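You operate a simulated robot arm through the tools that you are given. There is no shell and no other tool.

You run a simulated robot arm. Do the job below in one go: nothing can be reset, and whatever is moved stays where it is left.

Task
Fetch the yellow clip from the top of the pattern table and set it on the top of the issue table. Put the yellow cup on the top of the intake box. Press the clear button three times. Fetch the blue filter mat from the top of the mat stand and set it on the white cover. The order is free.

It is judged by the outcome, as a careful person would: the job done as asked, and still so three seconds after it is handed in. It fails if anything else is knocked over, pushed out of place, dropped, spilled or broken. A push-on lid holds only when it is set on centred and level and pressed home; a screw cap is set on level and turned clockwise until tight.

Robot
A 6-joint arm with a fingered hand on a trunk, on a base that moves. Base frame: it is fixed to the floor where the robot stands at the start and does not move with it; the origin is under the middle of the robot, x ahead of it, y to its left, z up. Units: cm, rad, N and s.
With the tool pointing down near the work surface it reaches from about 22 to 58 cm from the robot's upright axis, wherever it stands. Its first joint turns from -2.897 to 2.897 rad. Places, roughly: blue filter mat (20x15x8 cm) [-340, -230, 80]; clear button [-160, -100, 110]; top of the intake box (23x108 cm) [-212, -356, 80]; top of the issue table [-290, 220, 90]; white cover (38x42x1 cm) [-270, -540, 80]; yellow clip [-375, 75, 100]; yellow cup (8x8x8 cm) [-400, 60, 90]. Payload 3.2 kg.
The tool frame sits at the grasp point between the pads (the TCP): z along the fingers, y along the line on which they close. The tips reach 2.2 cm beyond it. The gripper opens to 11.2 cm; its body begins 6 cm behind the TCP. The gripper is a hand of 3 fingers: y runs from the thumb to the fingers, the wrist lies at [0, 0, -21.8] in the tool frame, and closing takes about 1.5 s.
Orientation is that of the tool frame in the base frame, as [roll, pitch, yaw] about the fixed x, y, z axes, in that order (R = Rz(yaw) Ry(pitch) Rx(roll)). With the fingers straight down and closing along the base's y, the tool's x points along the base's -x, its y along +y and its z along -z.

Tools
- The arm moves only by the tool servo_tool. Its argument "moves" is a list of rows, each a list of 6 numbers: the shift along the tool's x, y, z in m, then the turn, a rotation vector about the tool's x, y, z in rad. In form: [[tx, ty, tz, rx, ry, rz], ...]. A call has 1 to 20 rows; each row shifts and turns the commanded pose from where the row before left it, along the tool's axes as they then stand. "gripper" is the opening, from 0 (shut) to 1 (fully open), set as the call begins (left out, the last holds). Each row takes 0.2 s and may step no farther than 5 cm and 0.15 rad from the row before; otherwise, or with a gripper value out of range, the whole call is refused. Where a pose cannot be reached the arm comes as near as it can. A force on the tool above 40 N (or 10 N above the force at the start of the call, whichever is more), or a blocked arm, ends the call early, and 0.2 s more pass. Each finger travels about 10.8 cm/s and halts on what it meets, pressing with about 24 N; the grip force reading is that of the motor and also rises with nothing between the fingers. The clock runs only during rows and for 0.2 s after the last one: add rows that do not move to give the fingers time. The reply holds the time, the measured pose of the TCP, the force on the tool along the base axes, the opening and the grip force, in the units named above and with some noise, with the torque about the TCP (base axes, N m) and any sound that the robot's microphone picked up.
- Cameras (640 x 400 px; columns grow to the right, rows downward): "scene" is now at [2.54, 13.77, 146.18]; the picture's right is [-0.27, -0.96, 0.00], its down [-0.53, 0.15, -0.84] and it looks along [0.81, -0.23, -0.55] (base axes); focal length 268 px, centre (320, 200). "wrist" rides on the gripper at [6.6, 0.3, -8.1] in the tool frame; the picture's right is [-0.05, 1.00, 0.00], its down [-0.77, -0.04, -0.64] and it looks along [-0.63, -0.03, 0.77] (tool axes); focal length 275 px, centre (320, 200). There is no depth. A picture from a camera that has moved, and an enlarged one, comes with that camera's place and axes in the base frame and with its lens.
- get_image(camera): a new picture of that camera. No time passes.
- raise_lower(by): slides the trunk up (or, below 0, down) by that many cm; the arm and the scene camera ride with it, the base frame stays. It gives what a move gives, with no picture.
- roll_base(legs): drives the robot by 1 to 6 legs, each [ahead, turn to the left] in cm and rad, along the robot's own axes; the way and the turn of a leg run together, so that a leg with both is an arc; at most 150 cm and 3.142 rad a leg. The arm and the cameras ride along, it lands a little off, and it stops where it bumps. It gives what a move gives.
- move_fingers(finger1, finger2, thumb_bend): sets how far each is bent, from 0 (flat) to 1 (curled in); at 0.3 the hand is open as for a grip, at 0.7 the pads meet at the TCP. One left out holds its place. A second passes; each finger stops where it meets its share of the squeeze, and holds until it gets a number again. A gripper value or a shape takes the hand back. It gives what a move gives, with no picture; readings hold the bend of each and the force on the fingers (four entries, about 0 where the hand has none), thumb and palm.
- set_grasp(shape): the hand has 3 fingers and takes this shape, open, in about a second: jaw (thumb against the fingers, like two jaws); tri (thumb and two fingers); tip (a fingertip pinch); poke (one finger out to press); point (the index stretched); flat (the hand flat); cup (the hand cupped); fist (a fist). The gripper value then closes the fingers along that shape, each until it touches; the sizes above hold for jaw. It gives what a move gives, with no picture.
- turn_head(pan, tilt): turns the head with the scene camera to pan (to the left, within 2.705 rad either way) and tilt (down, from -0.506 to 1.204), counted from straight ahead of the robot. It gives what a move gives.
- zoom(camera, box): a new picture of the part [left, top, right, bottom] of that camera's present view, enlarged. No time passes.
- finish_job(): hands the job in; it is judged then, once.

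Places have to be worked out from the pictures, the camera data and where the tool is seen. Open the gripper and draw the arm clear of the work before you hand the job in, unless the task says otherwise.

The tools are called after "Emit:" as name(argument=value, ...) on one line, values as JSON. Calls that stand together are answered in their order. servo_tool: Moves the arm, as the interface text tells. Its arguments: {"type":"object","properties":{"moves":{"type":"array","items":{"type":"array","items":{"type":"number"}}},"gripper":{"type":"number"}},"required":["moves"]} The other tools are called the same way: raise_lower (by) moves the trunk up or down; set_grasp (shape) gives the hand a shape; move_fingers (finger1, finger2, thumb_bend) moves the fingers one by one; roll_base (legs) drives the base; turn_head (pan, tilt) turns the head that bears the scene camera; get_image (camera) takes a picture; zoom (camera, box) takes an enlarged picture of a part of a camera's view; finish_job () hands the job in.

At the start:

```text
t: 0.0
tcp_pos: [34.12, -1.87, 110.37]
ee_rot: [3.141, 0.002, 3.135]
wrist_force: [0.3, 1.0, -0.3]
ft_torque: [0.0, -0.03, 0.0]
width: 11.2
grasp_force: 0.0
shape: jaw
bend: [0.3, 0.3, 0.3]
finger forces: [0.1, 0.0, 0.0, 0.0, 0.0, 0.1]
trunk travel left (down, up): [-47.5, 11.5]
robot x, y, heading: [-0.33, -0.18, 0.002]
head pan, tilt (commanded): [-0.278, 0.578]
```

scene: 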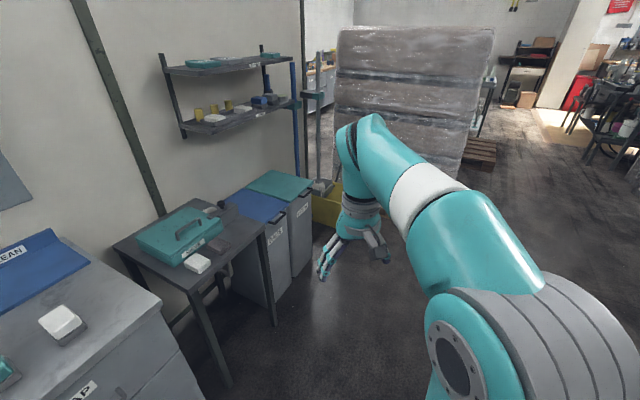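
wrist: 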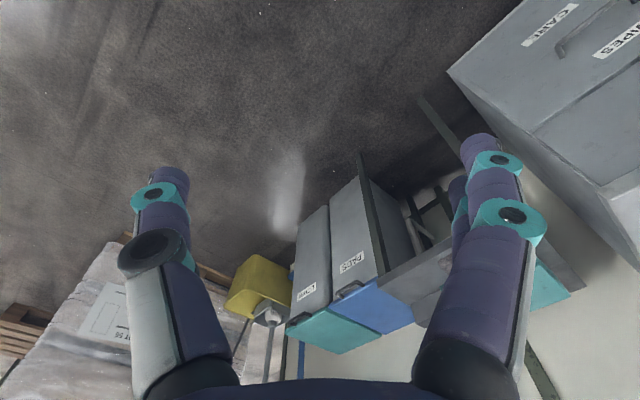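

I'll first look around with the head to learn the layout; the targets are mostly behind the robot.

Emit:
turn_head(pan=2.6, tilt=0.3)

Emit:
get_image(camera="scene")

Emit:
turn_head(pan=-2.6, tilt=0.3)

Emit:
get_image(camera="scene")

Emit:
turn_head(pan=-1.6, tilt=0.3)

Emit:
get_image(camera="scene")

Emit:
turn_head(pan=1.6, tilt=0.3)

Emit:
get_image(camera="scene")

```text
t: 2.5
tcp_pos: [34.01, -1.73, 110.36]
ee_rot: [3.14, 0.002, 3.135]
wrist_force: [0.3, -0.1, -0.7]
ft_torque: [0.0, 0.01, -0.01]
width: 11.19
grasp_force: 0.0
shape: jaw
bend: [0.3, 0.3, 0.3]
finger forces: [0.1, 0.0, 0.0, 0.0, 0.0, 0.0]
trunk travel left (down, up): [-47.5, 11.5]
robot x, y, heading: [-0.22, -0.3, -0.002]
head pan, tilt (commanded): [2.601, 0.3]
```

```text
taken
camera scene: at [-14.02, 21.03, 148.72], right [0.52, 0.86, 0.0], down [0.25, -0.15, -0.96], along [-0.82, 0.49, -0.3], focal length 268 px, centre (320, 200)
```

scene: 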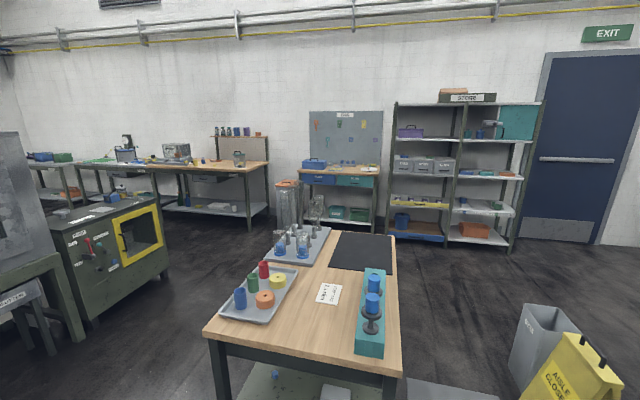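

```text
t: 6.6
tcp_pos: [34.0, -1.67, 110.28]
ee_rot: [-3.141, 0.002, 3.132]
wrist_force: [-0.6, 1.1, 0.8]
ft_torque: [-0.01, -0.02, 0.01]
width: 11.21
grasp_force: 0.1
shape: jaw
bend: [0.3, 0.3, 0.3]
finger forces: [0.1, 0.0, 0.0, 0.0, 0.0, 0.0]
trunk travel left (down, up): [-47.5, 11.5]
robot x, y, heading: [-0.26, -0.82, 0.008]
head pan, tilt (commanded): [-2.601, 0.3]
```

```text
taken
camera scene: at [-14.03, 11.4, 148.72], right [-0.52, 0.86, 0.0], down [0.25, 0.15, -0.96], along [-0.82, -0.49, -0.3], focal length 268 px, centre (320, 200)
```

scene: 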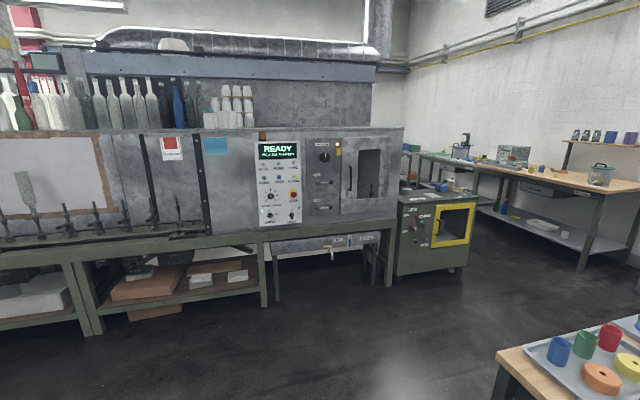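

```text
t: 7.9
tcp_pos: [34.13, -1.69, 110.3]
ee_rot: [-3.14, 0.001, 3.136]
wrist_force: [0.3, 0.4, -0.5]
ft_torque: [0.01, 0.02, -0.04]
width: 11.18
grasp_force: 0.0
shape: jaw
bend: [0.3, 0.3, 0.3]
finger forces: [0.0, 0.1, 0.0, 0.0, 0.1, 0.1]
trunk travel left (down, up): [-47.5, 11.5]
robot x, y, heading: [0.04, -0.47, -0.0]
head pan, tilt (commanded): [-1.6, 0.3]
```

```text
taken
camera scene: at [-6.31, 6.88, 148.72], right [-1.0, 0.03, 0.0], down [0.01, 0.3, -0.96], along [-0.03, -0.95, -0.3], focal length 268 px, centre (320, 200)
```

scene: 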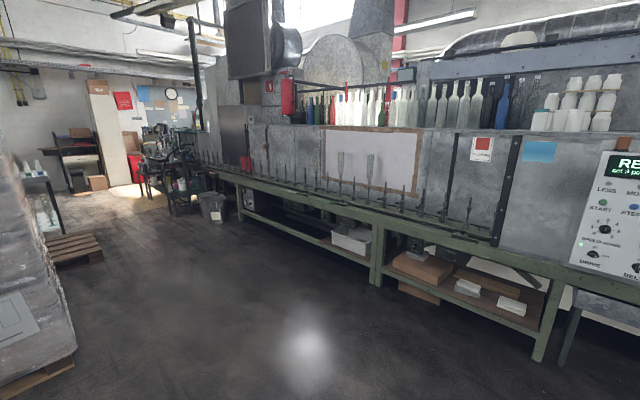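

```text
t: 10.6
tcp_pos: [34.12, -1.75, 110.26]
ee_rot: [-3.14, 0.0, 3.133]
wrist_force: [1.3, 0.9, -0.7]
ft_torque: [0.02, 0.02, 0.01]
width: 11.18
grasp_force: 0.1
shape: jaw
bend: [0.3, 0.3, 0.3]
finger forces: [0.0, 0.0, 0.0, 0.0, 0.0, 0.1]
trunk travel left (down, up): [-47.5, 11.5]
robot x, y, heading: [-0.01, -0.35, -0.003]
head pan, tilt (commanded): [1.6, 0.3]
```

```text
taken
camera scene: at [-6.3, 25.55, 148.72], right [1.0, 0.03, 0.0], down [0.01, -0.3, -0.96], along [-0.03, 0.95, -0.3], focal length 268 px, centre (320, 200)
```

scene: 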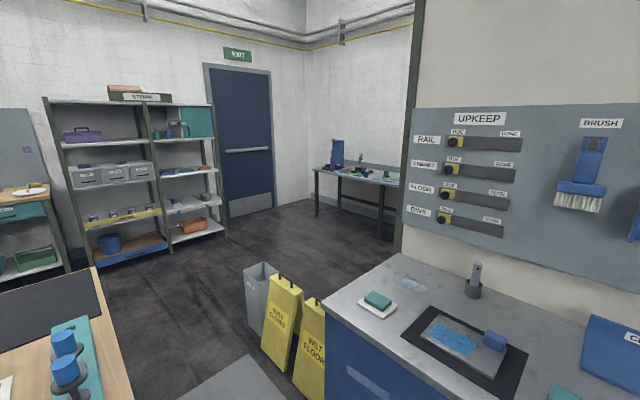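

The layout is becoming clear. I'll zoom in on the machine panel and the benches to read labels before moving.

Emit:
turn_head(pan=-2.6, tilt=0.3)

Emit:
zoom(camera="scene", box=[240, 125, 320, 235])

Emit:
zoom(camera="scene", box=[390, 110, 640, 280])

Emit:
turn_head(pan=2.7, tilt=0.3)

Emit:
get_image(camera="scene")

Emit:
zoom(camera="scene", box=[60, 110, 320, 230])

Emit:
zoom(camera="scene", box=[300, 100, 480, 250])

```text
t: 14.0
tcp_pos: [34.07, -1.78, 110.36]
ee_rot: [-3.141, 0.001, 3.135]
wrist_force: [0.0, 0.0, 0.1]
ft_torque: [0.01, 0.01, -0.02]
width: 11.19
grasp_force: 0.1
shape: jaw
bend: [0.3, 0.3, 0.3]
finger forces: [0.0, 0.0, 0.0, 0.1, 0.0, 0.0]
trunk travel left (down, up): [-47.5, 11.5]
robot x, y, heading: [-0.28, -0.32, -0.001]
head pan, tilt (commanded): [-2.601, 0.3]
```

```text
3.64 times, centred on (280, 180) of scene
camera zoom: at [-14.02, 11.4, 148.72], right [-0.52, 0.86, 0.0], down [0.25, 0.15, -0.96], along [-0.82, -0.49, -0.3], focal length 976 px, centre (466, 273)
```

zoom: 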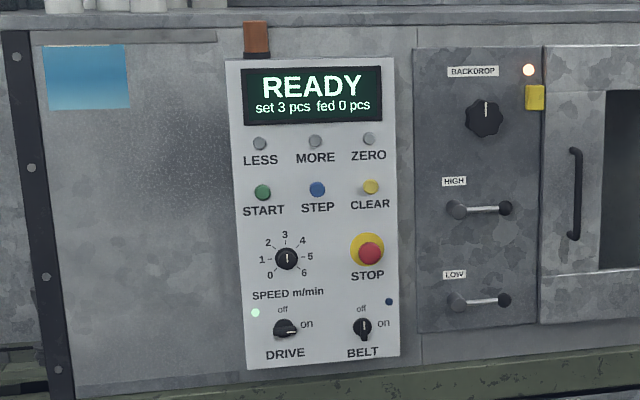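

```text
2.35 times, centred on (515, 195) of scene
camera zoom: at [-14.02, 11.4, 148.72], right [-0.52, 0.86, 0.0], down [0.25, 0.15, -0.96], along [-0.82, -0.49, -0.3], focal length 632 px, centre (-139, 212)
```

zoom: 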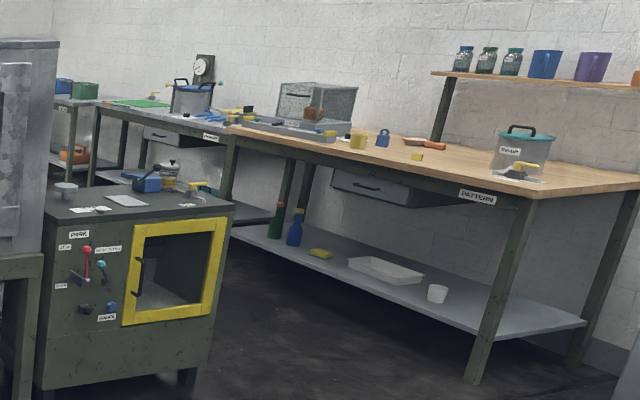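

```text
t: 18.1
tcp_pos: [34.15, -1.83, 110.35]
ee_rot: [3.142, 0.001, 3.135]
wrist_force: [-0.1, 0.0, 0.0]
ft_torque: [0.0, 0.01, -0.03]
width: 11.16
grasp_force: 0.0
shape: jaw
bend: [0.3, 0.3, 0.3]
finger forces: [0.1, 0.0, 0.0, 0.0, 0.1, 0.0]
trunk travel left (down, up): [-47.5, 11.5]
robot x, y, heading: [-0.17, -0.72, -0.0]
head pan, tilt (commanded): [2.7, 0.3]
```

```text
taken
camera scene: at [-14.46, 20.21, 148.72], right [0.43, 0.9, 0.0], down [0.27, -0.13, -0.96], along [-0.86, 0.41, -0.3], focal length 268 px, centre (320, 200)
```

scene: 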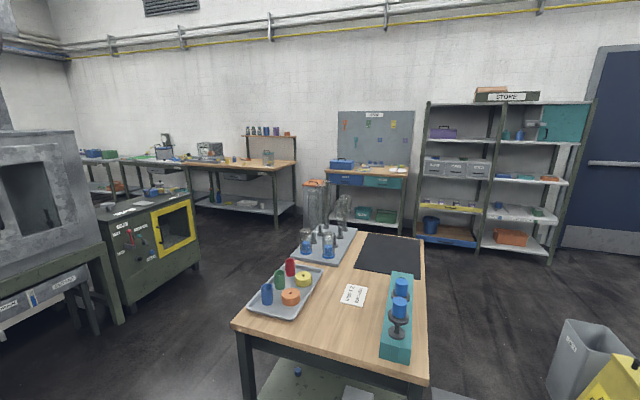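

```text
2.46 times, centred on (190, 170) of scene
camera zoom: at [-14.46, 20.21, 148.72], right [0.43, 0.9, 0.0], down [0.27, -0.13, -0.96], along [-0.86, 0.41, -0.3], focal length 661 px, centre (640, 274)
```

zoom: 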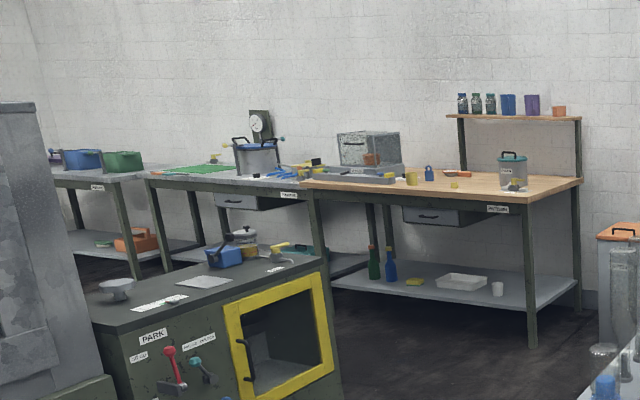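

```text
2.67 times, centred on (390, 175) of scene
camera zoom: at [-14.46, 20.21, 148.72], right [0.43, 0.9, 0.0], down [0.27, -0.13, -0.96], along [-0.86, 0.41, -0.3], focal length 716 px, centre (133, 267)
```

zoom: 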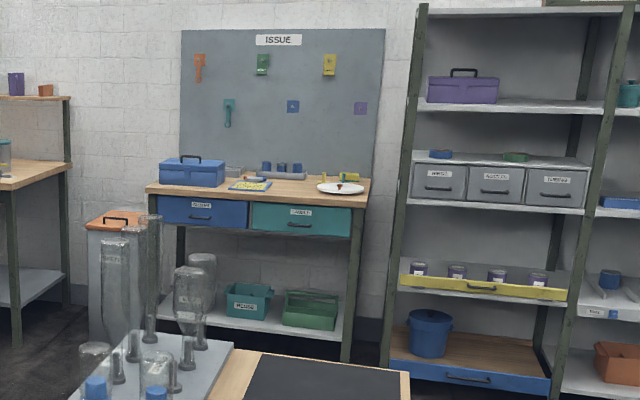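

The CLEAR button is the yellow one on the panel's right column; the pattern table is the wooden bench at the far wall and the issue table is beneath the ISSUE board. I'll turn right in place to face the aisle between the machine and the work table.

Emit:
roll_base(legs=[[0, -1.45], [0, -1.42]])

Emit:
turn_head(pan=0.0, tilt=0.45)

Emit:
get_image(camera="scene")

```text
t: 25.5
tcp_pos: [-33.16, -8.59, 110.33]
ee_rot: [-3.14, 0.003, 0.28]
wrist_force: [0.4, -0.3, -0.3]
ft_torque: [0.0, 0.03, 0.04]
width: 11.19
grasp_force: 0.2
shape: jaw
bend: [0.3, 0.3, 0.3]
finger forces: [0.0, 0.0, 0.1, 0.0, 0.0, 0.0]
trunk travel left (down, up): [-47.5, 11.5]
robot x, y, heading: [0.17, -0.2, -2.858]
head pan, tilt (commanded): [2.7, 0.3]
```

```text
t: 27.9
tcp_pos: [-33.12, -8.46, 110.3]
ee_rot: [3.14, 0.002, 0.278]
wrist_force: [0.4, 0.5, -0.7]
ft_torque: [-0.01, 0.02, 0.01]
width: 11.16
grasp_force: 0.0
shape: jaw
bend: [0.3, 0.3, 0.3]
finger forces: [0.0, 0.0, 0.0, 0.0, 0.1, 0.0]
trunk travel left (down, up): [-47.5, 11.5]
robot x, y, heading: [-0.09, -0.09, -2.859]
head pan, tilt (commanded): [0.0, 0.45]
```

```text
taken
camera scene: at [1.6, -17.19, 147.33], right [-0.28, 0.96, 0.0], down [0.42, 0.12, -0.9], along [-0.86, -0.25, -0.44], focal length 268 px, centre (320, 200)
```

scene: 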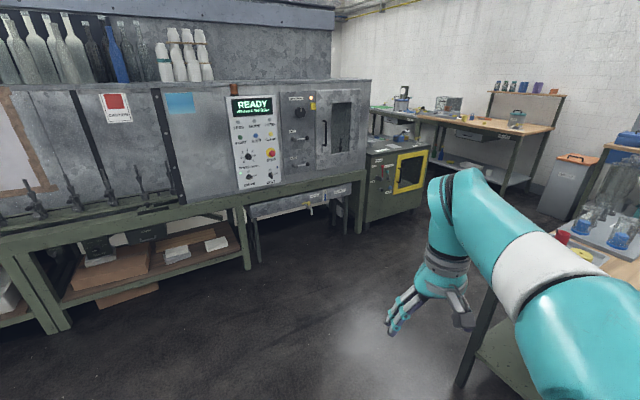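

The room is rotated about 45° to my axes: bench legs work out near (-148,-121) and (-231,-45), so the panel faces roughly (+0.7,+0.7). I'll drive toward a point in front of the panel and face it.

Emit:
roll_base(legs=[[0, 0.144], [110, 0], [0, 0.36]])

Emit:
get_image(camera="scene")

```text
t: 35.4
tcp_pos: [-126.42, -70.11, 110.27]
ee_rot: [-3.14, 0.003, 0.783]
wrist_force: [0.9, -0.2, -0.2]
ft_torque: [0.01, 0.0, 0.01]
width: 11.18
grasp_force: 0.0
shape: jaw
bend: [0.3, 0.3, 0.3]
finger forces: [0.0, 0.1, 0.1, 0.1, 0.0, 0.0]
trunk travel left (down, up): [-47.5, 11.5]
robot x, y, heading: [-101.41, -46.81, -2.354]
head pan, tilt (commanded): [0.0, 0.45]
```

```text
taken
camera scene: at [-91.91, -60.87, 147.33], right [-0.71, 0.7, 0.0], down [0.31, 0.31, -0.9], along [-0.63, -0.64, -0.44], focal length 268 px, centre (320, 200)
```

scene: 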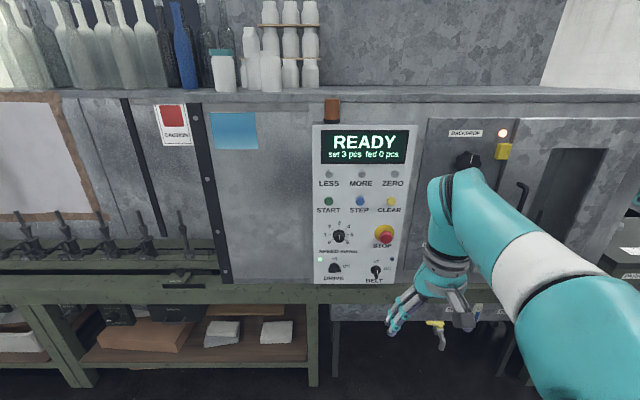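

I'm square to the panel; CLEAR works out near (-160,-99,110), about 78 cm ahead and 5 cm right. I'll rotate the hand about the wrist to point forward at the panel.

Emit:
servo_tool(moves=[[-0.03103, 0, -0.00222, 0, -0.1428, 0], [-0.03103, 0, -0.00222, 0, -0.1428, 0], [-0.03103, 0, -0.00222, 0, -0.1428, 0], [-0.03103, 0, -0.00222, 0, -0.1428, 0], [-0.03103, 0, -0.00222, 0, -0.1428, 0], [-0.03103, 0, -0.00222, 0, -0.1428, 0], [-0.03103, 0, -0.00222, 0, -0.1428, 0], [-0.03103, 0, -0.00222, 0, -0.1428, 0], [-0.03103, 0, -0.00222, 0, -0.1428, 0], [-0.03103, 0, -0.00222, 0, -0.1428, 0], [-0.03103, 0, -0.00222, 0, -0.1428, 0], [0, 0, 0, 0, 0, 0]])

Emit:
set_grasp(shape="poke")

Emit:
get_image(camera="scene")

Emit:
get_image(camera="wrist")

```text
t: 38.0
tcp_pos: [-141.86, -85.57, 131.55]
ee_rot: [-3.141, 1.544, 0.781]
wrist_force: [-0.4, 0.1, -0.4]
ft_torque: [-0.02, 0.01, 0.02]
width: 11.19
grasp_force: 0.0
shape: jaw
bend: [0.3, 0.3, 0.3]
finger forces: [0.0, 0.1, 0.0, 0.0, 0.0, 0.1]
out of reach, approached as far as the arm can: row 11
trunk travel left (down, up): [-47.5, 11.5]
robot x, y, heading: [-101.41, -46.79, -2.352]
head pan, tilt (commanded): [0.0, 0.45]
```

```text
t: 38.9
tcp_pos: [-141.82, -85.57, 131.43]
ee_rot: [3.113, 1.542, 0.757]
wrist_force: [0.8, -0.1, 0.0]
ft_torque: [0.02, 0.02, 0.02]
width: 0.0
grasp_force: 0.0
shape: poke
bend: [1.0, 1.0, 0.46]
finger forces: [0.0, 0.0, 0.0, 0.0, 0.0, 0.1]
trunk travel left (down, up): [-47.5, 11.5]
robot x, y, heading: [-101.23, -47.02, -2.351]
head pan, tilt (commanded): [0.0, 0.45]
```

```text
taken
camera scene: at [-91.92, -60.87, 147.33], right [-0.71, 0.7, 0.0], down [0.31, 0.31, -0.9], along [-0.63, -0.64, -0.44], focal length 268 px, centre (320, 200)
```

scene: 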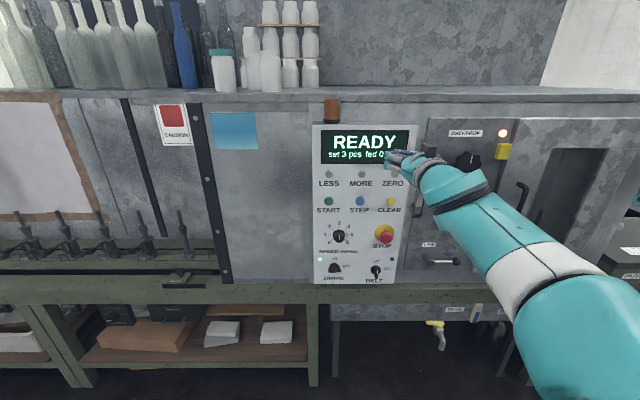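

```text
taken
camera wrist: at [-135.67, -80.01, 125.13], right [0.71, -0.71, 0.05], down [0.41, 0.46, 0.79], along [-0.58, -0.54, 0.61], focal length 275 px, centre (320, 200)
```

wrist: 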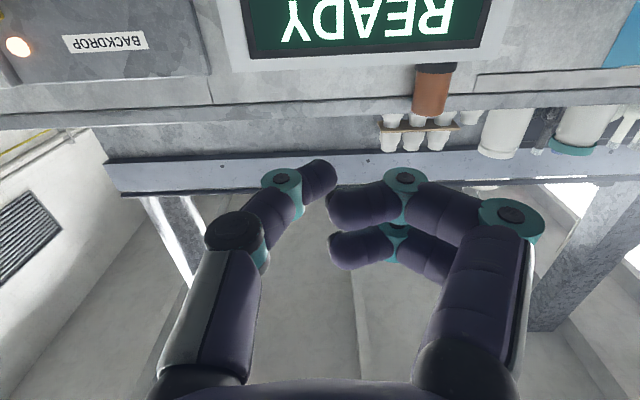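

In poke shape the thumb tip leads near the centre line with the fingers curled behind. I'll compare with the "point" shape to decide which gives the clearer pressing tip.

Emit:
set_grasp(shape="point")

Emit:
get_image(camera="wrist")

Emit:
zoom(camera="scene", box=[300, 110, 500, 290])

```text
t: 39.8
tcp_pos: [-141.92, -85.6, 131.45]
ee_rot: [3.112, 1.544, 0.754]
wrist_force: [-0.5, -0.5, -0.1]
ft_torque: [0.0, -0.02, -0.03]
width: 0.0
grasp_force: 0.0
shape: point
bend: [0.27, 1.0, 0.5]
finger forces: [0.0, 0.0, 0.0, 0.0, 0.0, 0.0]
trunk travel left (down, up): [-47.5, 11.5]
robot x, y, heading: [-101.31, -46.98, -2.354]
head pan, tilt (commanded): [0.0, 0.45]
```

```text
taken
camera wrist: at [-135.67, -80.01, 125.13], right [0.71, -0.71, 0.05], down [0.41, 0.46, 0.79], along [-0.58, -0.54, 0.61], focal length 275 px, centre (320, 200)
```

wrist: 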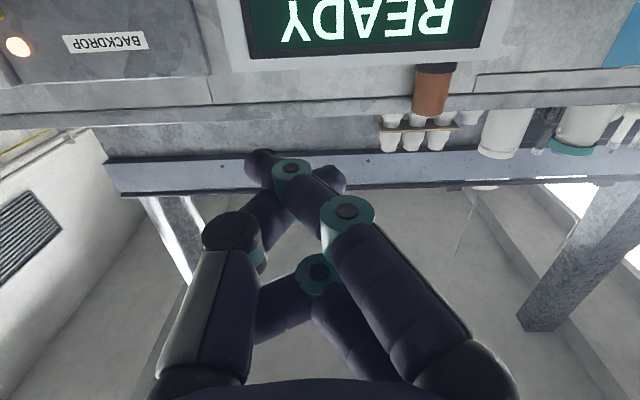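

```text
2.22 times, centred on (400, 200) of scene
camera zoom: at [-91.92, -60.87, 147.33], right [-0.71, 0.7, 0.0], down [0.31, 0.31, -0.9], along [-0.63, -0.64, -0.44], focal length 597 px, centre (142, 200)
```

zoom: 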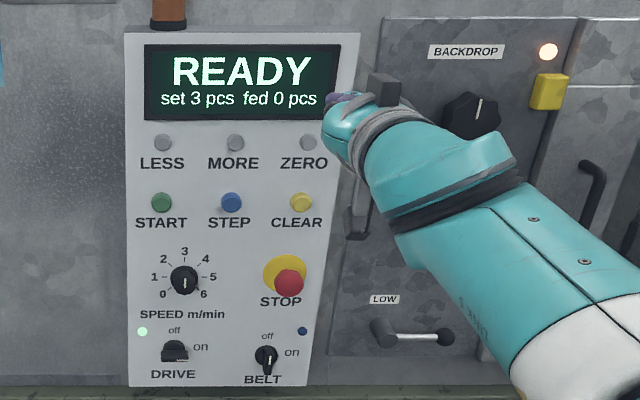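

Poke is better: the thumb tip sits on the tool axis about 2 cm past the TCP with the curled fingers behind it. I'll return to poke, pull the arm back 8 cm and shift right, then lower the trunk to button height.

Emit:
set_grasp(shape="poke")

Emit:
servo_tool(moves=[[0, -0.012, -0.03, 0, 0, 0], [0, -0.012, -0.03, 0, 0, 0], [0, -0.01, -0.03, 0, 0, 0], [0, 0, 0, 0, 0, 0]])

Emit:
raise_lower(by=-21)

Emit:
get_image(camera="scene")

```text
t: 40.7
tcp_pos: [-141.81, -85.62, 131.55]
ee_rot: [3.111, 1.542, 0.755]
wrist_force: [0.1, 0.3, -1.1]
ft_torque: [-0.01, 0.0, -0.01]
width: 0.01
grasp_force: 0.2
shape: poke
bend: [0.99, 1.0, 1.0]
finger forces: [0.0, 0.0, 0.1, 0.0, 0.0, 0.0]
trunk travel left (down, up): [-47.5, 11.5]
robot x, y, heading: [-101.1, -46.72, -2.358]
head pan, tilt (commanded): [0.0, 0.45]
```

```text
t: 41.7
tcp_pos: [-137.39, -76.92, 132.48]
ee_rot: [2.85, 1.564, 0.49]
wrist_force: [0.0, 0.3, -0.5]
ft_torque: [0.03, 0.05, -0.02]
width: 0.01
grasp_force: 0.0
shape: poke
bend: [0.99, 1.0, 1.0]
finger forces: [0.1, 0.1, 0.0, 0.0, 0.1, 0.0]
out of reach, approached as far as the arm can: row 1
trunk travel left (down, up): [-47.5, 11.5]
robot x, y, heading: [-101.44, -47.16, -2.351]
head pan, tilt (commanded): [0.0, 0.45]
```

```text
t: 43.9
tcp_pos: [-137.57, -76.68, 111.5]
ee_rot: [2.853, 1.563, 0.493]
wrist_force: [0.3, -0.1, 0.7]
ft_torque: [0.01, -0.02, 0.0]
width: 0.02
grasp_force: 0.0
shape: poke
bend: [0.99, 1.0, 1.0]
finger forces: [0.0, 0.0, 0.1, 0.0, 0.2, 0.1]
trunk travel left (down, up): [-26.5, 32.5]
robot x, y, heading: [-101.56, -46.74, -2.353]
head pan, tilt (commanded): [0.0, 0.45]
```

```text
taken
camera scene: at [-91.92, -60.86, 126.33], right [-0.71, 0.7, 0.0], down [0.31, 0.31, -0.9], along [-0.63, -0.64, -0.44], focal length 268 px, centre (320, 200)
```

scene: 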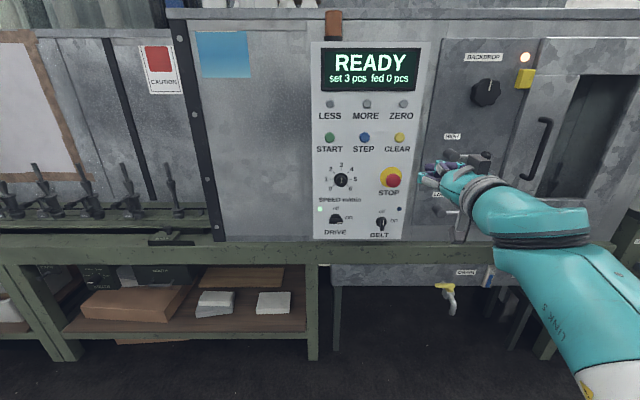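

The TCP is now about 46.6 cm ahead at z 111.5. The bends now read all curled, so I'll check the hand in the wrist camera.

Emit:
get_image(camera="wrist")

Emit:
zoom(camera="scene", box=[360, 90, 520, 260])

```text
taken
camera wrist: at [-131.38, -71.34, 104.86], right [0.7, -0.71, 0.05], down [0.42, 0.47, 0.77], along [-0.57, -0.52, 0.63], focal length 275 px, centre (320, 200)
```

wrist: 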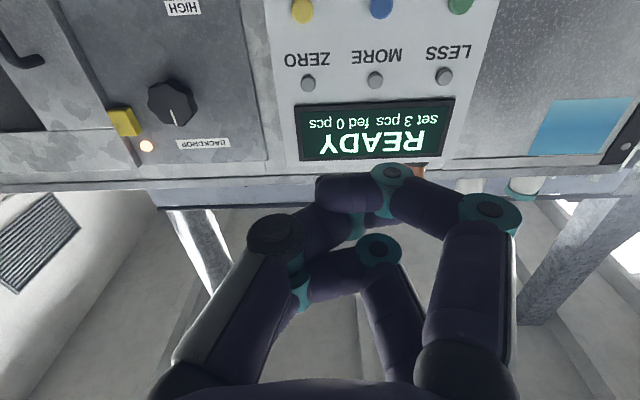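

```text
2.35 times, centred on (440, 175) of scene
camera zoom: at [-91.92, -60.86, 126.33], right [-0.71, 0.7, 0.0], down [0.31, 0.31, -0.9], along [-0.63, -0.64, -0.44], focal length 632 px, centre (38, 259)
```

zoom: 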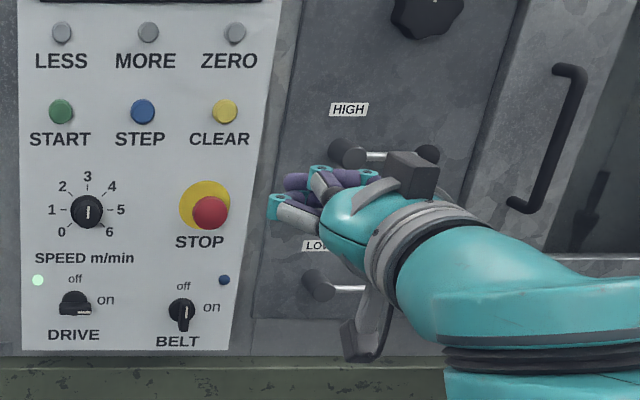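

All fingers are fully curled here. I'll set the thumb to 0.46 with the fingers curled, which earlier put the thumb tip on the axis ahead of the rest.

Emit:
move_fingers(finger1=1.0, finger2=1.0, thumb_bend=0.45)

Emit:
get_image(camera="wrist")

Emit:
zoom(camera="scene", box=[360, 90, 520, 260])

```text
t: 44.9
tcp_pos: [-137.49, -76.82, 111.46]
ee_rot: [2.859, 1.564, 0.499]
wrist_force: [0.3, 0.3, -0.3]
ft_torque: [0.03, 0.02, 0.0]
width: 1.5
grasp_force: 0.0
shape: fingers
bend: [0.81, 1.0, 0.55]
finger forces: [0.1, 0.0, 0.0, 0.0, 0.0, 0.1]
trunk travel left (down, up): [-26.5, 32.5]
robot x, y, heading: [-101.63, -47.12, -2.351]
head pan, tilt (commanded): [0.0, 0.45]
```

```text
taken
camera wrist: at [-131.38, -71.34, 104.85], right [0.7, -0.71, 0.05], down [0.42, 0.47, 0.77], along [-0.57, -0.52, 0.63], focal length 275 px, centre (320, 200)
```

wrist: 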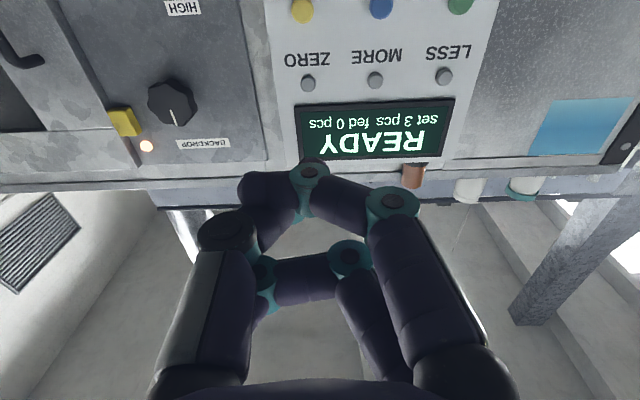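

```text
2.35 times, centred on (440, 175) of scene
camera zoom: at [-91.92, -60.86, 126.33], right [-0.71, 0.7, 0.0], down [0.31, 0.31, -0.9], along [-0.63, -0.64, -0.44], focal length 632 px, centre (38, 259)
```

zoom: 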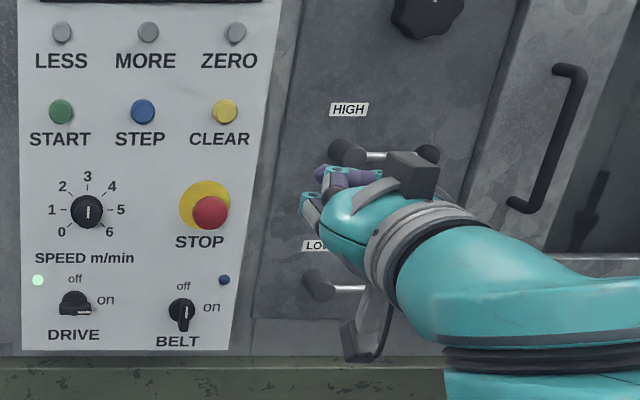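

The thumb blocked the fingers from curling properly. I'll open the hand first, then curl the two fingers with the thumb still out, and bring the thumb in last.

Emit:
set_grasp(shape="jaw")

Emit:
move_fingers(finger1=1.0, finger2=1.0, thumb_bend=0.3)

Emit:
get_image(camera="wrist")

Emit:
move_fingers(thumb_bend=0.45)

Emit:
get_image(camera="wrist")

```text
t: 45.8
tcp_pos: [-137.45, -76.86, 111.47]
ee_rot: [2.858, 1.564, 0.498]
wrist_force: [-0.2, 0.5, -0.3]
ft_torque: [-0.02, 0.0, -0.01]
width: 11.2
grasp_force: 0.1
shape: jaw
bend: [0.3, 0.3, 0.3]
finger forces: [0.1, 0.0, 0.1, 0.1, 0.0, 0.0]
trunk travel left (down, up): [-26.5, 32.5]
robot x, y, heading: [-101.43, -46.59, -2.349]
head pan, tilt (commanded): [0.0, 0.45]
```

```text
t: 46.8
tcp_pos: [-137.53, -76.79, 111.33]
ee_rot: [2.856, 1.565, 0.492]
wrist_force: [0.9, -0.8, -0.4]
ft_torque: [0.01, 0.0, 0.0]
width: 4.64
grasp_force: 0.1
shape: fingers
bend: [1.0, 1.0, 0.3]
finger forces: [0.0, 0.1, 0.1, 0.0, 0.0, 0.0]
trunk travel left (down, up): [-26.5, 32.5]
robot x, y, heading: [-101.34, -46.89, -2.356]
head pan, tilt (commanded): [0.0, 0.45]
```

```text
taken
camera wrist: at [-131.38, -71.34, 104.85], right [0.7, -0.71, 0.05], down [0.42, 0.47, 0.77], along [-0.57, -0.52, 0.63], focal length 275 px, centre (320, 200)
```

wrist: 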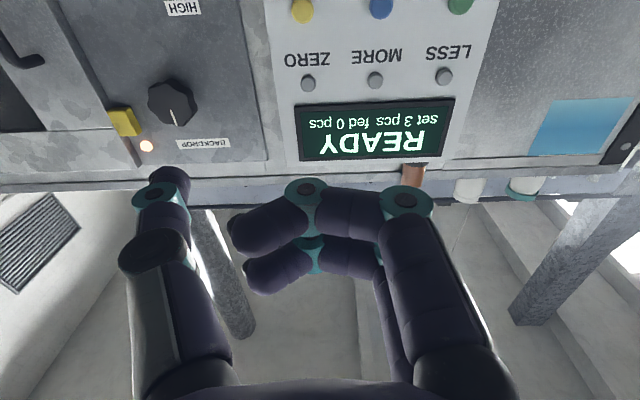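

```text
t: 47.8
tcp_pos: [-137.48, -76.82, 111.37]
ee_rot: [2.858, 1.563, 0.495]
wrist_force: [0.1, -0.1, -0.2]
ft_torque: [0.0, -0.04, -0.01]
width: 3.78
grasp_force: 0.0
shape: fingers
bend: [1.0, 1.0, 0.45]
finger forces: [0.0, 0.0, 0.0, 0.0, 0.1, 0.1]
trunk travel left (down, up): [-26.5, 32.5]
robot x, y, heading: [-101.15, -47.34, -2.353]
head pan, tilt (commanded): [0.0, 0.45]
```

```text
taken
camera wrist: at [-131.38, -71.34, 104.85], right [0.7, -0.71, 0.05], down [0.42, 0.47, 0.77], along [-0.57, -0.52, 0.63], focal length 275 px, centre (320, 200)
```

wrist: 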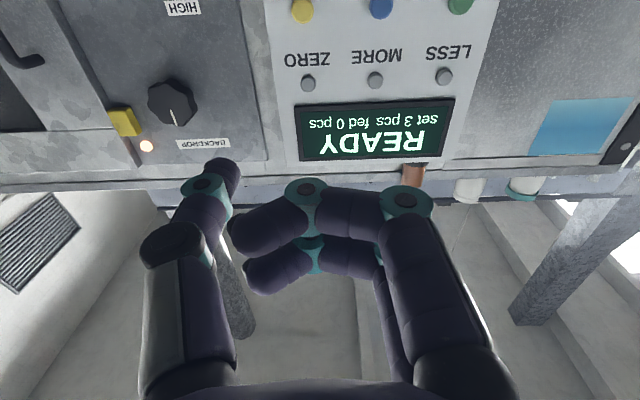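

Now the thumb points straight forward about 3 cm past the TCP and ~4.5 cm to its right, fingers well behind. Triangulating CLEAR from two camera heights and the wrist view gives about (-163,-100,108.4); I'll drive 20 cm closer and re-measure.

Emit:
roll_base(legs=[[20, 0]])

Emit:
get_image(camera="scene")

Emit:
get_image(camera="wrist")

```text
t: 49.4
tcp_pos: [-151.61, -91.15, 111.49]
ee_rot: [2.852, 1.567, 0.491]
wrist_force: [-0.2, 1.0, -0.5]
ft_torque: [0.0, 0.03, 0.01]
width: 3.77
grasp_force: 0.1
shape: fingers
bend: [1.0, 1.0, 0.45]
finger forces: [0.0, 0.0, 0.0, 0.1, 0.0, 0.0]
trunk travel left (down, up): [-26.5, 32.5]
robot x, y, heading: [-115.65, -60.95, -2.346]
head pan, tilt (commanded): [0.0, 0.45]
```

```text
taken
camera scene: at [-106.05, -75.14, 126.33], right [-0.71, 0.7, 0.0], down [0.31, 0.31, -0.9], along [-0.63, -0.64, -0.44], focal length 268 px, centre (320, 200)
```

scene: 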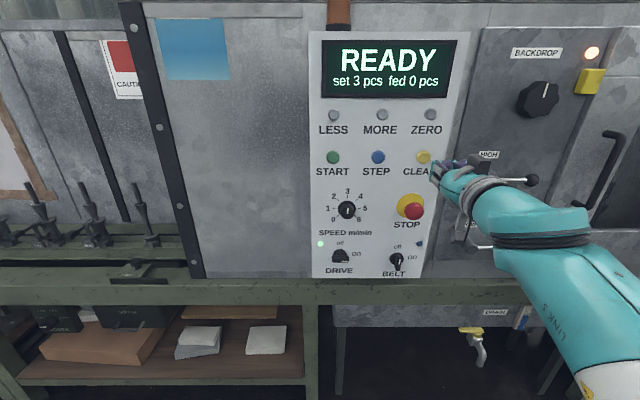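

```text
taken
camera wrist: at [-145.5, -85.66, 104.86], right [0.7, -0.71, 0.05], down [0.42, 0.47, 0.77], along [-0.57, -0.52, 0.63], focal length 275 px, centre (320, 200)
```

wrist: 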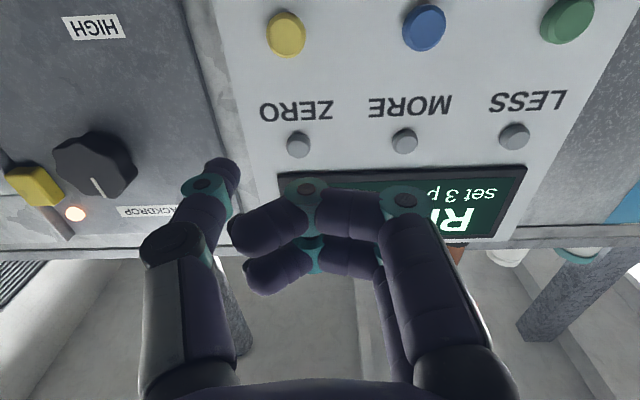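

CLEAR re-triangulates to about (-164.8,-100.9,108.15): 16 cm ahead of the TCP, 2.5 cm right, 3.3 cm below. I'll zoom to verify where the thumb tip actually is.

Emit:
zoom(camera="scene", box=[400, 130, 520, 205])

Emit:
zoom(camera="wrist", box=[100, 0, 360, 260])

```text
5.33 times, centred on (460, 168) of scene
camera zoom: at [-106.05, -75.14, 126.33], right [-0.71, 0.7, 0.0], down [0.31, 0.31, -0.9], along [-0.63, -0.64, -0.44], focal length 1432 px, centre (-427, 373)
```

zoom: 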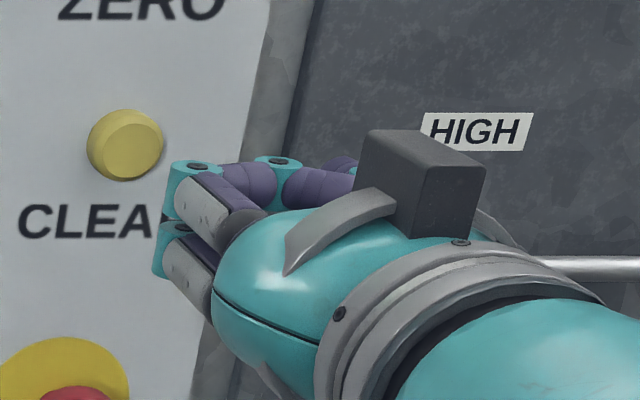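

```text
1.54 times, centred on (230, 130) of wrist
camera zoom: at [-145.5, -85.66, 104.86], right [0.7, -0.71, 0.05], down [0.42, 0.47, 0.77], along [-0.57, -0.52, 0.63], focal length 424 px, centre (458, 308)
```

zoom: 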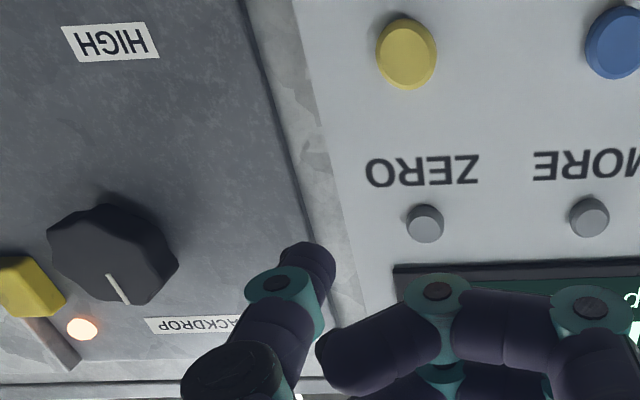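

The predicted and observed thumb tip match (tip ≈ TCP + 3.1 cm forward, 4.5 cm right). I'll align: 3.3 cm down, 2.1 cm left, and advance 8 cm, leaving ~5 cm to the button.

Emit:
servo_tool(moves=[[0.011, 0.007, 0.02, 0, 0, 0], [0.011, 0.007, 0.02, 0, 0, 0], [0.011, 0.0075, 0.02, 0, 0, 0], [0, 0, 0.02, 0, 0, 0], [0, 0, 0, 0, 0, 0], [0, 0, 0, 0, 0, 0]])

Emit:
get_image(camera="wrist")

Emit:
zoom(camera="scene", box=[380, 110, 540, 210])

```text
t: 50.8
tcp_pos: [-155.12, -98.71, 111.0]
ee_rot: [2.984, 1.56, 0.623]
wrist_force: [-0.2, 0.3, -1.1]
ft_torque: [-0.02, -0.02, 0.0]
width: 3.78
grasp_force: 0.1
shape: fingers
bend: [1.0, 1.0, 0.45]
finger forces: [0.1, 0.0, 0.0, 0.0, 0.0, 0.1]
out of reach, approached as far as the arm can: row 1, 2, 3
trunk travel left (down, up): [-26.5, 32.5]
robot x, y, heading: [-115.62, -61.17, -2.353]
head pan, tilt (commanded): [0.0, 0.45]
```

```text
taken
camera wrist: at [-149.04, -93.17, 104.46], right [0.7, -0.71, 0.05], down [0.42, 0.47, 0.78], along [-0.57, -0.53, 0.63], focal length 275 px, centre (320, 200)
```

wrist: 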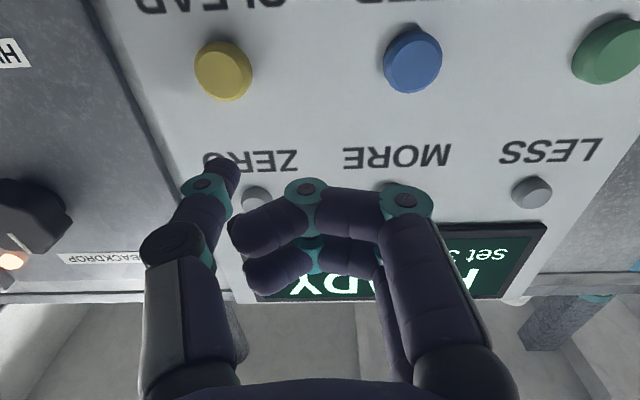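

```text
4.00 times, centred on (460, 160) of scene
camera zoom: at [-106.06, -75.14, 126.33], right [-0.71, 0.7, 0.0], down [0.31, 0.31, -0.9], along [-0.63, -0.64, -0.44], focal length 1074 px, centre (-240, 360)
```

zoom: 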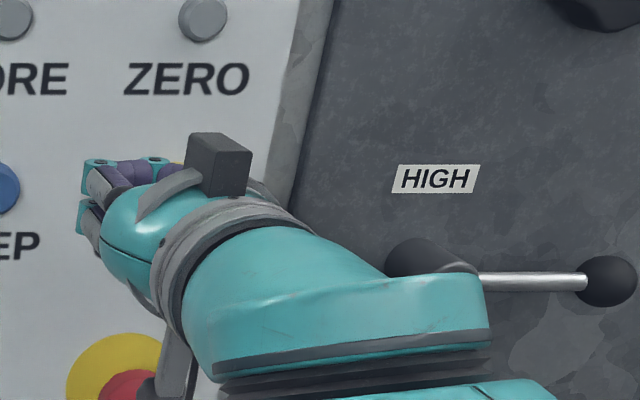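

The arm couldn't go lower itself, so I'll use the trunk to drop 2.9 cm and shift right 0.75 cm; the tip will then be about 5 cm in front of CLEAR.

Emit:
raise_lower(by=-2.9)

Emit:
servo_tool(moves=[[0, -0.0075, 0.01, 0, 0, 0], [0, 0, 0.01, 0, 0, 0], [0, 0, 0, 0, 0, 0]])

Emit:
get_image(camera="wrist")

Emit:
zoom(camera="scene", box=[380, 90, 540, 190])

```text
t: 51.6
tcp_pos: [-155.21, -98.69, 108.12]
ee_rot: [2.975, 1.559, 0.614]
wrist_force: [-0.4, -0.3, -0.6]
ft_torque: [0.0, -0.01, 0.03]
width: 3.79
grasp_force: 0.2
shape: fingers
bend: [1.0, 1.0, 0.45]
finger forces: [0.0, 0.0, 0.0, 0.0, 0.1, 0.0]
trunk travel left (down, up): [-23.6, 35.4]
robot x, y, heading: [-115.63, -60.98, -2.345]
head pan, tilt (commanded): [0.0, 0.45]
```

```text
t: 52.4
tcp_pos: [-157.13, -99.49, 108.0]
ee_rot: [2.978, 1.561, 0.619]
wrist_force: [0.0, 0.4, -0.2]
ft_torque: [0.02, 0.03, 0.01]
width: 3.78
grasp_force: 0.0
shape: fingers
bend: [1.0, 1.0, 0.45]
finger forces: [0.0, 0.1, 0.0, 0.0, 0.1, 0.0]
trunk travel left (down, up): [-23.6, 35.4]
robot x, y, heading: [-115.54, -61.23, -2.35]
head pan, tilt (commanded): [0.0, 0.45]
```

```text
taken
camera wrist: at [-150.97, -94.07, 101.49], right [0.7, -0.71, 0.05], down [0.42, 0.47, 0.78], along [-0.58, -0.53, 0.63], focal length 275 px, centre (320, 200)
```

wrist: 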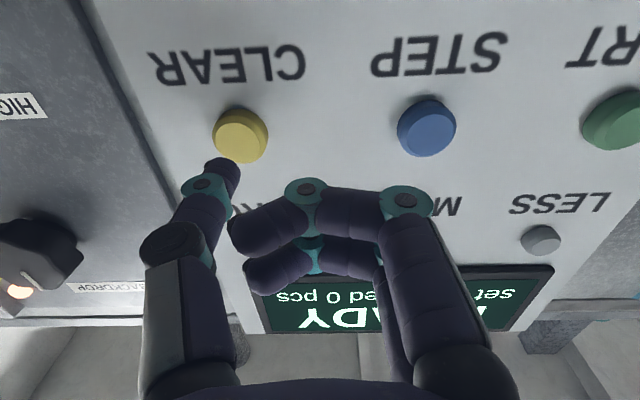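

```text
4.00 times, centred on (460, 140) of scene
camera zoom: at [-106.07, -75.15, 123.43], right [-0.71, 0.7, 0.0], down [0.31, 0.31, -0.9], along [-0.63, -0.64, -0.44], focal length 1074 px, centre (-240, 440)
```

zoom: 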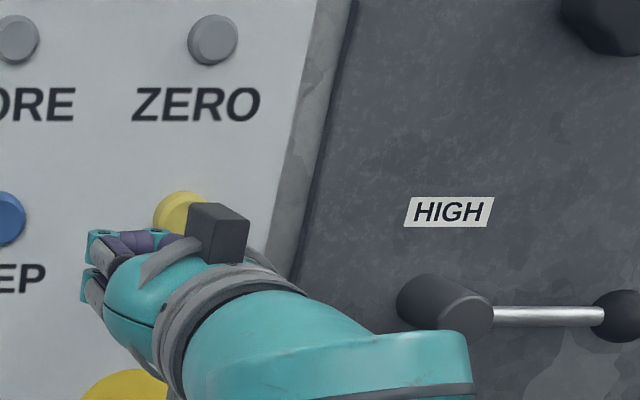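

The thumb tip is lined up with CLEAR (they converge along the approach direction), about 3 cm short. I'll advance in small steps while watching force.

Emit:
servo_tool(moves=[[0, 0, 0.005, 0, 0, 0], [0, 0, 0.005, 0, 0, 0], [0, 0, 0.005, 0, 0, 0], [0, 0, 0.005, 0, 0, 0], [0, 0, 0.003, 0, 0, 0], [0, 0, 0.003, 0, 0, 0], [0, 0, 0, 0, 0, 0]])

Emit:
get_image(camera="wrist")

```text
t: 54.0
tcp_pos: [-158.97, -101.42, 107.94]
ee_rot: [2.973, 1.559, 0.611]
wrist_force: [-0.3, -0.9, -0.2]
ft_torque: [0.01, 0.03, 0.01]
width: 3.8
grasp_force: 0.1
shape: fingers
bend: [1.0, 1.0, 0.45]
finger forces: [0.0, 0.0, 0.0, 0.0, 0.0, 0.0]
trunk travel left (down, up): [-23.6, 35.4]
robot x, y, heading: [-115.87, -61.36, -2.347]
head pan, tilt (commanded): [0.0, 0.45]
```

```text
taken
camera wrist: at [-152.86, -95.89, 101.45], right [0.7, -0.71, 0.05], down [0.42, 0.47, 0.78], along [-0.57, -0.53, 0.63], focal length 275 px, centre (320, 200)
```

wrist: 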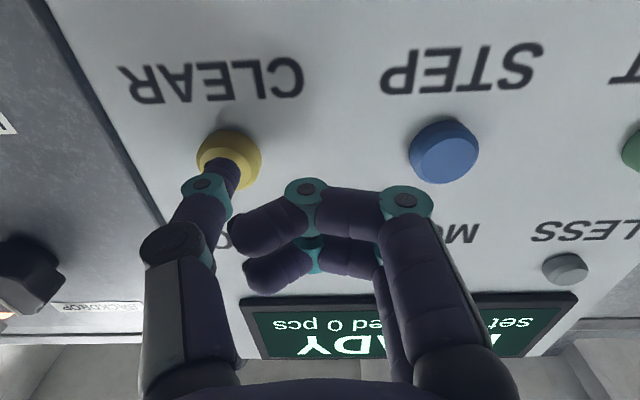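

No contact yet but the thumb tip is right over CLEAR. I'll continue in 2 mm steps.

Emit:
servo_tool(moves=[[0, 0, 0.002, 0, 0, 0], [0, 0, 0.002, 0, 0, 0], [0, 0, 0.002, 0, 0, 0], [0, 0, 0, 0, 0, 0]])

Emit:
zoom(camera="wrist", box=[120, 80, 320, 220])

```text
t: 55.0
tcp_pos: [-159.26, -101.74, 107.93]
ee_rot: [2.953, 1.558, 0.592]
wrist_force: [0.9, 0.6, 0.8]
ft_torque: [0.03, 0.06, -0.06]
width: 3.79
grasp_force: 0.9
shape: fingers
bend: [1.0, 1.0, 0.45]
finger forces: [0.0, 0.0, 0.0, 0.0, 1.2, 0.0]
trunk travel left (down, up): [-23.6, 35.4]
robot x, y, heading: [-115.53, -61.16, -2.348]
head pan, tilt (commanded): [0.0, 0.45]
```

```text
2.86 times, centred on (220, 150) of wrist
camera zoom: at [-153.18, -96.32, 101.49], right [0.7, -0.71, 0.05], down [0.42, 0.47, 0.78], along [-0.57, -0.53, 0.63], focal length 786 px, centre (606, 343)
```

zoom: 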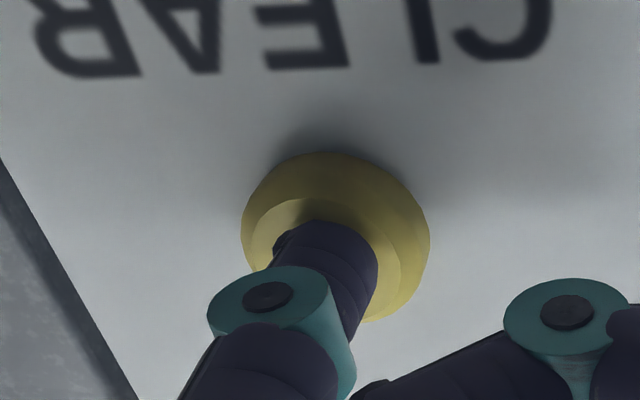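

Light contact now (thumb force 1.2 N). I'll push in slowly to feel the press and listen for a click.

Emit:
servo_tool(moves=[[0, 0, 0.001, 0, 0, 0], [0, 0, 0.001, 0, 0, 0], [0, 0, 0.001, 0, 0, 0]])

Emit:
zoom(camera="scene", box=[280, 0, 520, 150])

```text
t: 55.8
tcp_pos: [-159.56, -101.93, 108.03]
ee_rot: [2.974, 1.558, 0.613]
wrist_force: [2.1, 2.1, -0.8]
ft_torque: [-0.02, -0.03, -0.03]
width: 3.8
grasp_force: 1.3
shape: fingers
bend: [1.0, 1.0, 0.45]
finger forces: [0.0, 0.0, 0.1, 0.0, 2.3, 0.0]
trunk travel left (down, up): [-23.6, 35.4]
robot x, y, heading: [-115.27, -61.26, -2.351]
head pan, tilt (commanded): [0.0, 0.45]
heard: click
```

```text
2.67 times, centred on (400, 75) of scene
camera zoom: at [-106.03, -75.12, 123.43], right [-0.71, 0.7, 0.0], down [0.31, 0.31, -0.9], along [-0.63, -0.64, -0.43], focal length 716 px, centre (107, 533)
```

zoom: 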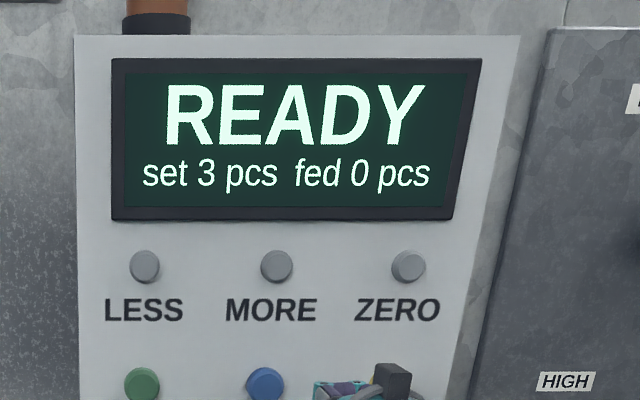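

One click heard at ~3 N: press number one. I'll release by backing off 1 cm and check whether release makes any sound.

Emit:
servo_tool(moves=[[0, 0, -0.005, 0, 0, 0], [0, 0, -0.005, 0, 0, 0], [0, 0, 0, 0, 0, 0], [0, 0, 0, 0, 0, 0]])

Emit:
servo_tool(moves=[[0, 0, 0.004, 0, 0, 0], [0, 0, 0.003, 0, 0, 0], [0, 0, 0.001, 0, 0, 0], [0, 0, 0.001, 0, 0, 0], [0, 0, 0.001, 0, 0, 0]])

```text
t: 56.8
tcp_pos: [-158.75, -101.33, 107.92]
ee_rot: [2.998, 1.56, 0.64]
wrist_force: [0.4, -0.4, -0.4]
ft_torque: [0.03, 0.0, 0.03]
width: 3.81
grasp_force: 0.0
shape: fingers
bend: [1.0, 1.0, 0.45]
finger forces: [0.0, 0.0, 0.0, 0.0, 0.1, 0.1]
trunk travel left (down, up): [-23.6, 35.4]
robot x, y, heading: [-115.47, -61.01, -2.355]
head pan, tilt (commanded): [0.0, 0.45]
```

```text
t: 58.0
tcp_pos: [-159.57, -102.09, 107.94]
ee_rot: [2.937, 1.558, 0.576]
wrist_force: [2.6, 0.6, -0.3]
ft_torque: [0.0, 0.05, -0.12]
width: 3.77
grasp_force: 1.5
shape: fingers
bend: [1.0, 1.0, 0.45]
finger forces: [0.0, 0.0, 0.0, 0.1, 2.4, 0.1]
trunk travel left (down, up): [-23.6, 35.4]
robot x, y, heading: [-115.68, -61.27, -2.352]
head pan, tilt (commanded): [0.0, 0.45]
heard: click
```

Second click heard; release was silent. I'll back off fully and press a third time the same way.

Emit:
servo_tool(moves=[[0, 0, -0.005, 0, 0, 0], [0, 0, -0.005, 0, 0, 0], [0, 0, 0, 0, 0, 0], [0, 0, 0, 0, 0, 0]])

Emit:
servo_tool(moves=[[0, 0, 0.004, 0, 0, 0], [0, 0, 0.003, 0, 0, 0], [0, 0, 0.001, 0, 0, 0], [0, 0, 0.001, 0, 0, 0], [0, 0, 0.001, 0, 0, 0]])

```text
t: 59.0
tcp_pos: [-158.8, -101.35, 108.05]
ee_rot: [2.985, 1.558, 0.623]
wrist_force: [1.0, -0.2, 0.1]
ft_torque: [0.0, -0.02, 0.03]
width: 3.76
grasp_force: 0.0
shape: fingers
bend: [1.0, 1.0, 0.45]
finger forces: [0.1, 0.1, 0.1, 0.1, 0.0, 0.1]
trunk travel left (down, up): [-23.6, 35.4]
robot x, y, heading: [-115.42, -61.23, -2.351]
head pan, tilt (commanded): [0.0, 0.45]
```

```text
t: 60.2
tcp_pos: [-159.57, -102.13, 107.93]
ee_rot: [2.991, 1.56, 0.63]
wrist_force: [1.2, 1.3, 0.1]
ft_torque: [0.05, 0.02, -0.11]
width: 3.82
grasp_force: 1.2
shape: fingers
bend: [1.0, 1.0, 0.45]
finger forces: [0.0, 0.1, 0.1, 0.0, 2.2, 0.0]
trunk travel left (down, up): [-23.6, 35.4]
robot x, y, heading: [-115.48, -61.36, -2.354]
head pan, tilt (commanded): [0.0, 0.45]
heard: click
```

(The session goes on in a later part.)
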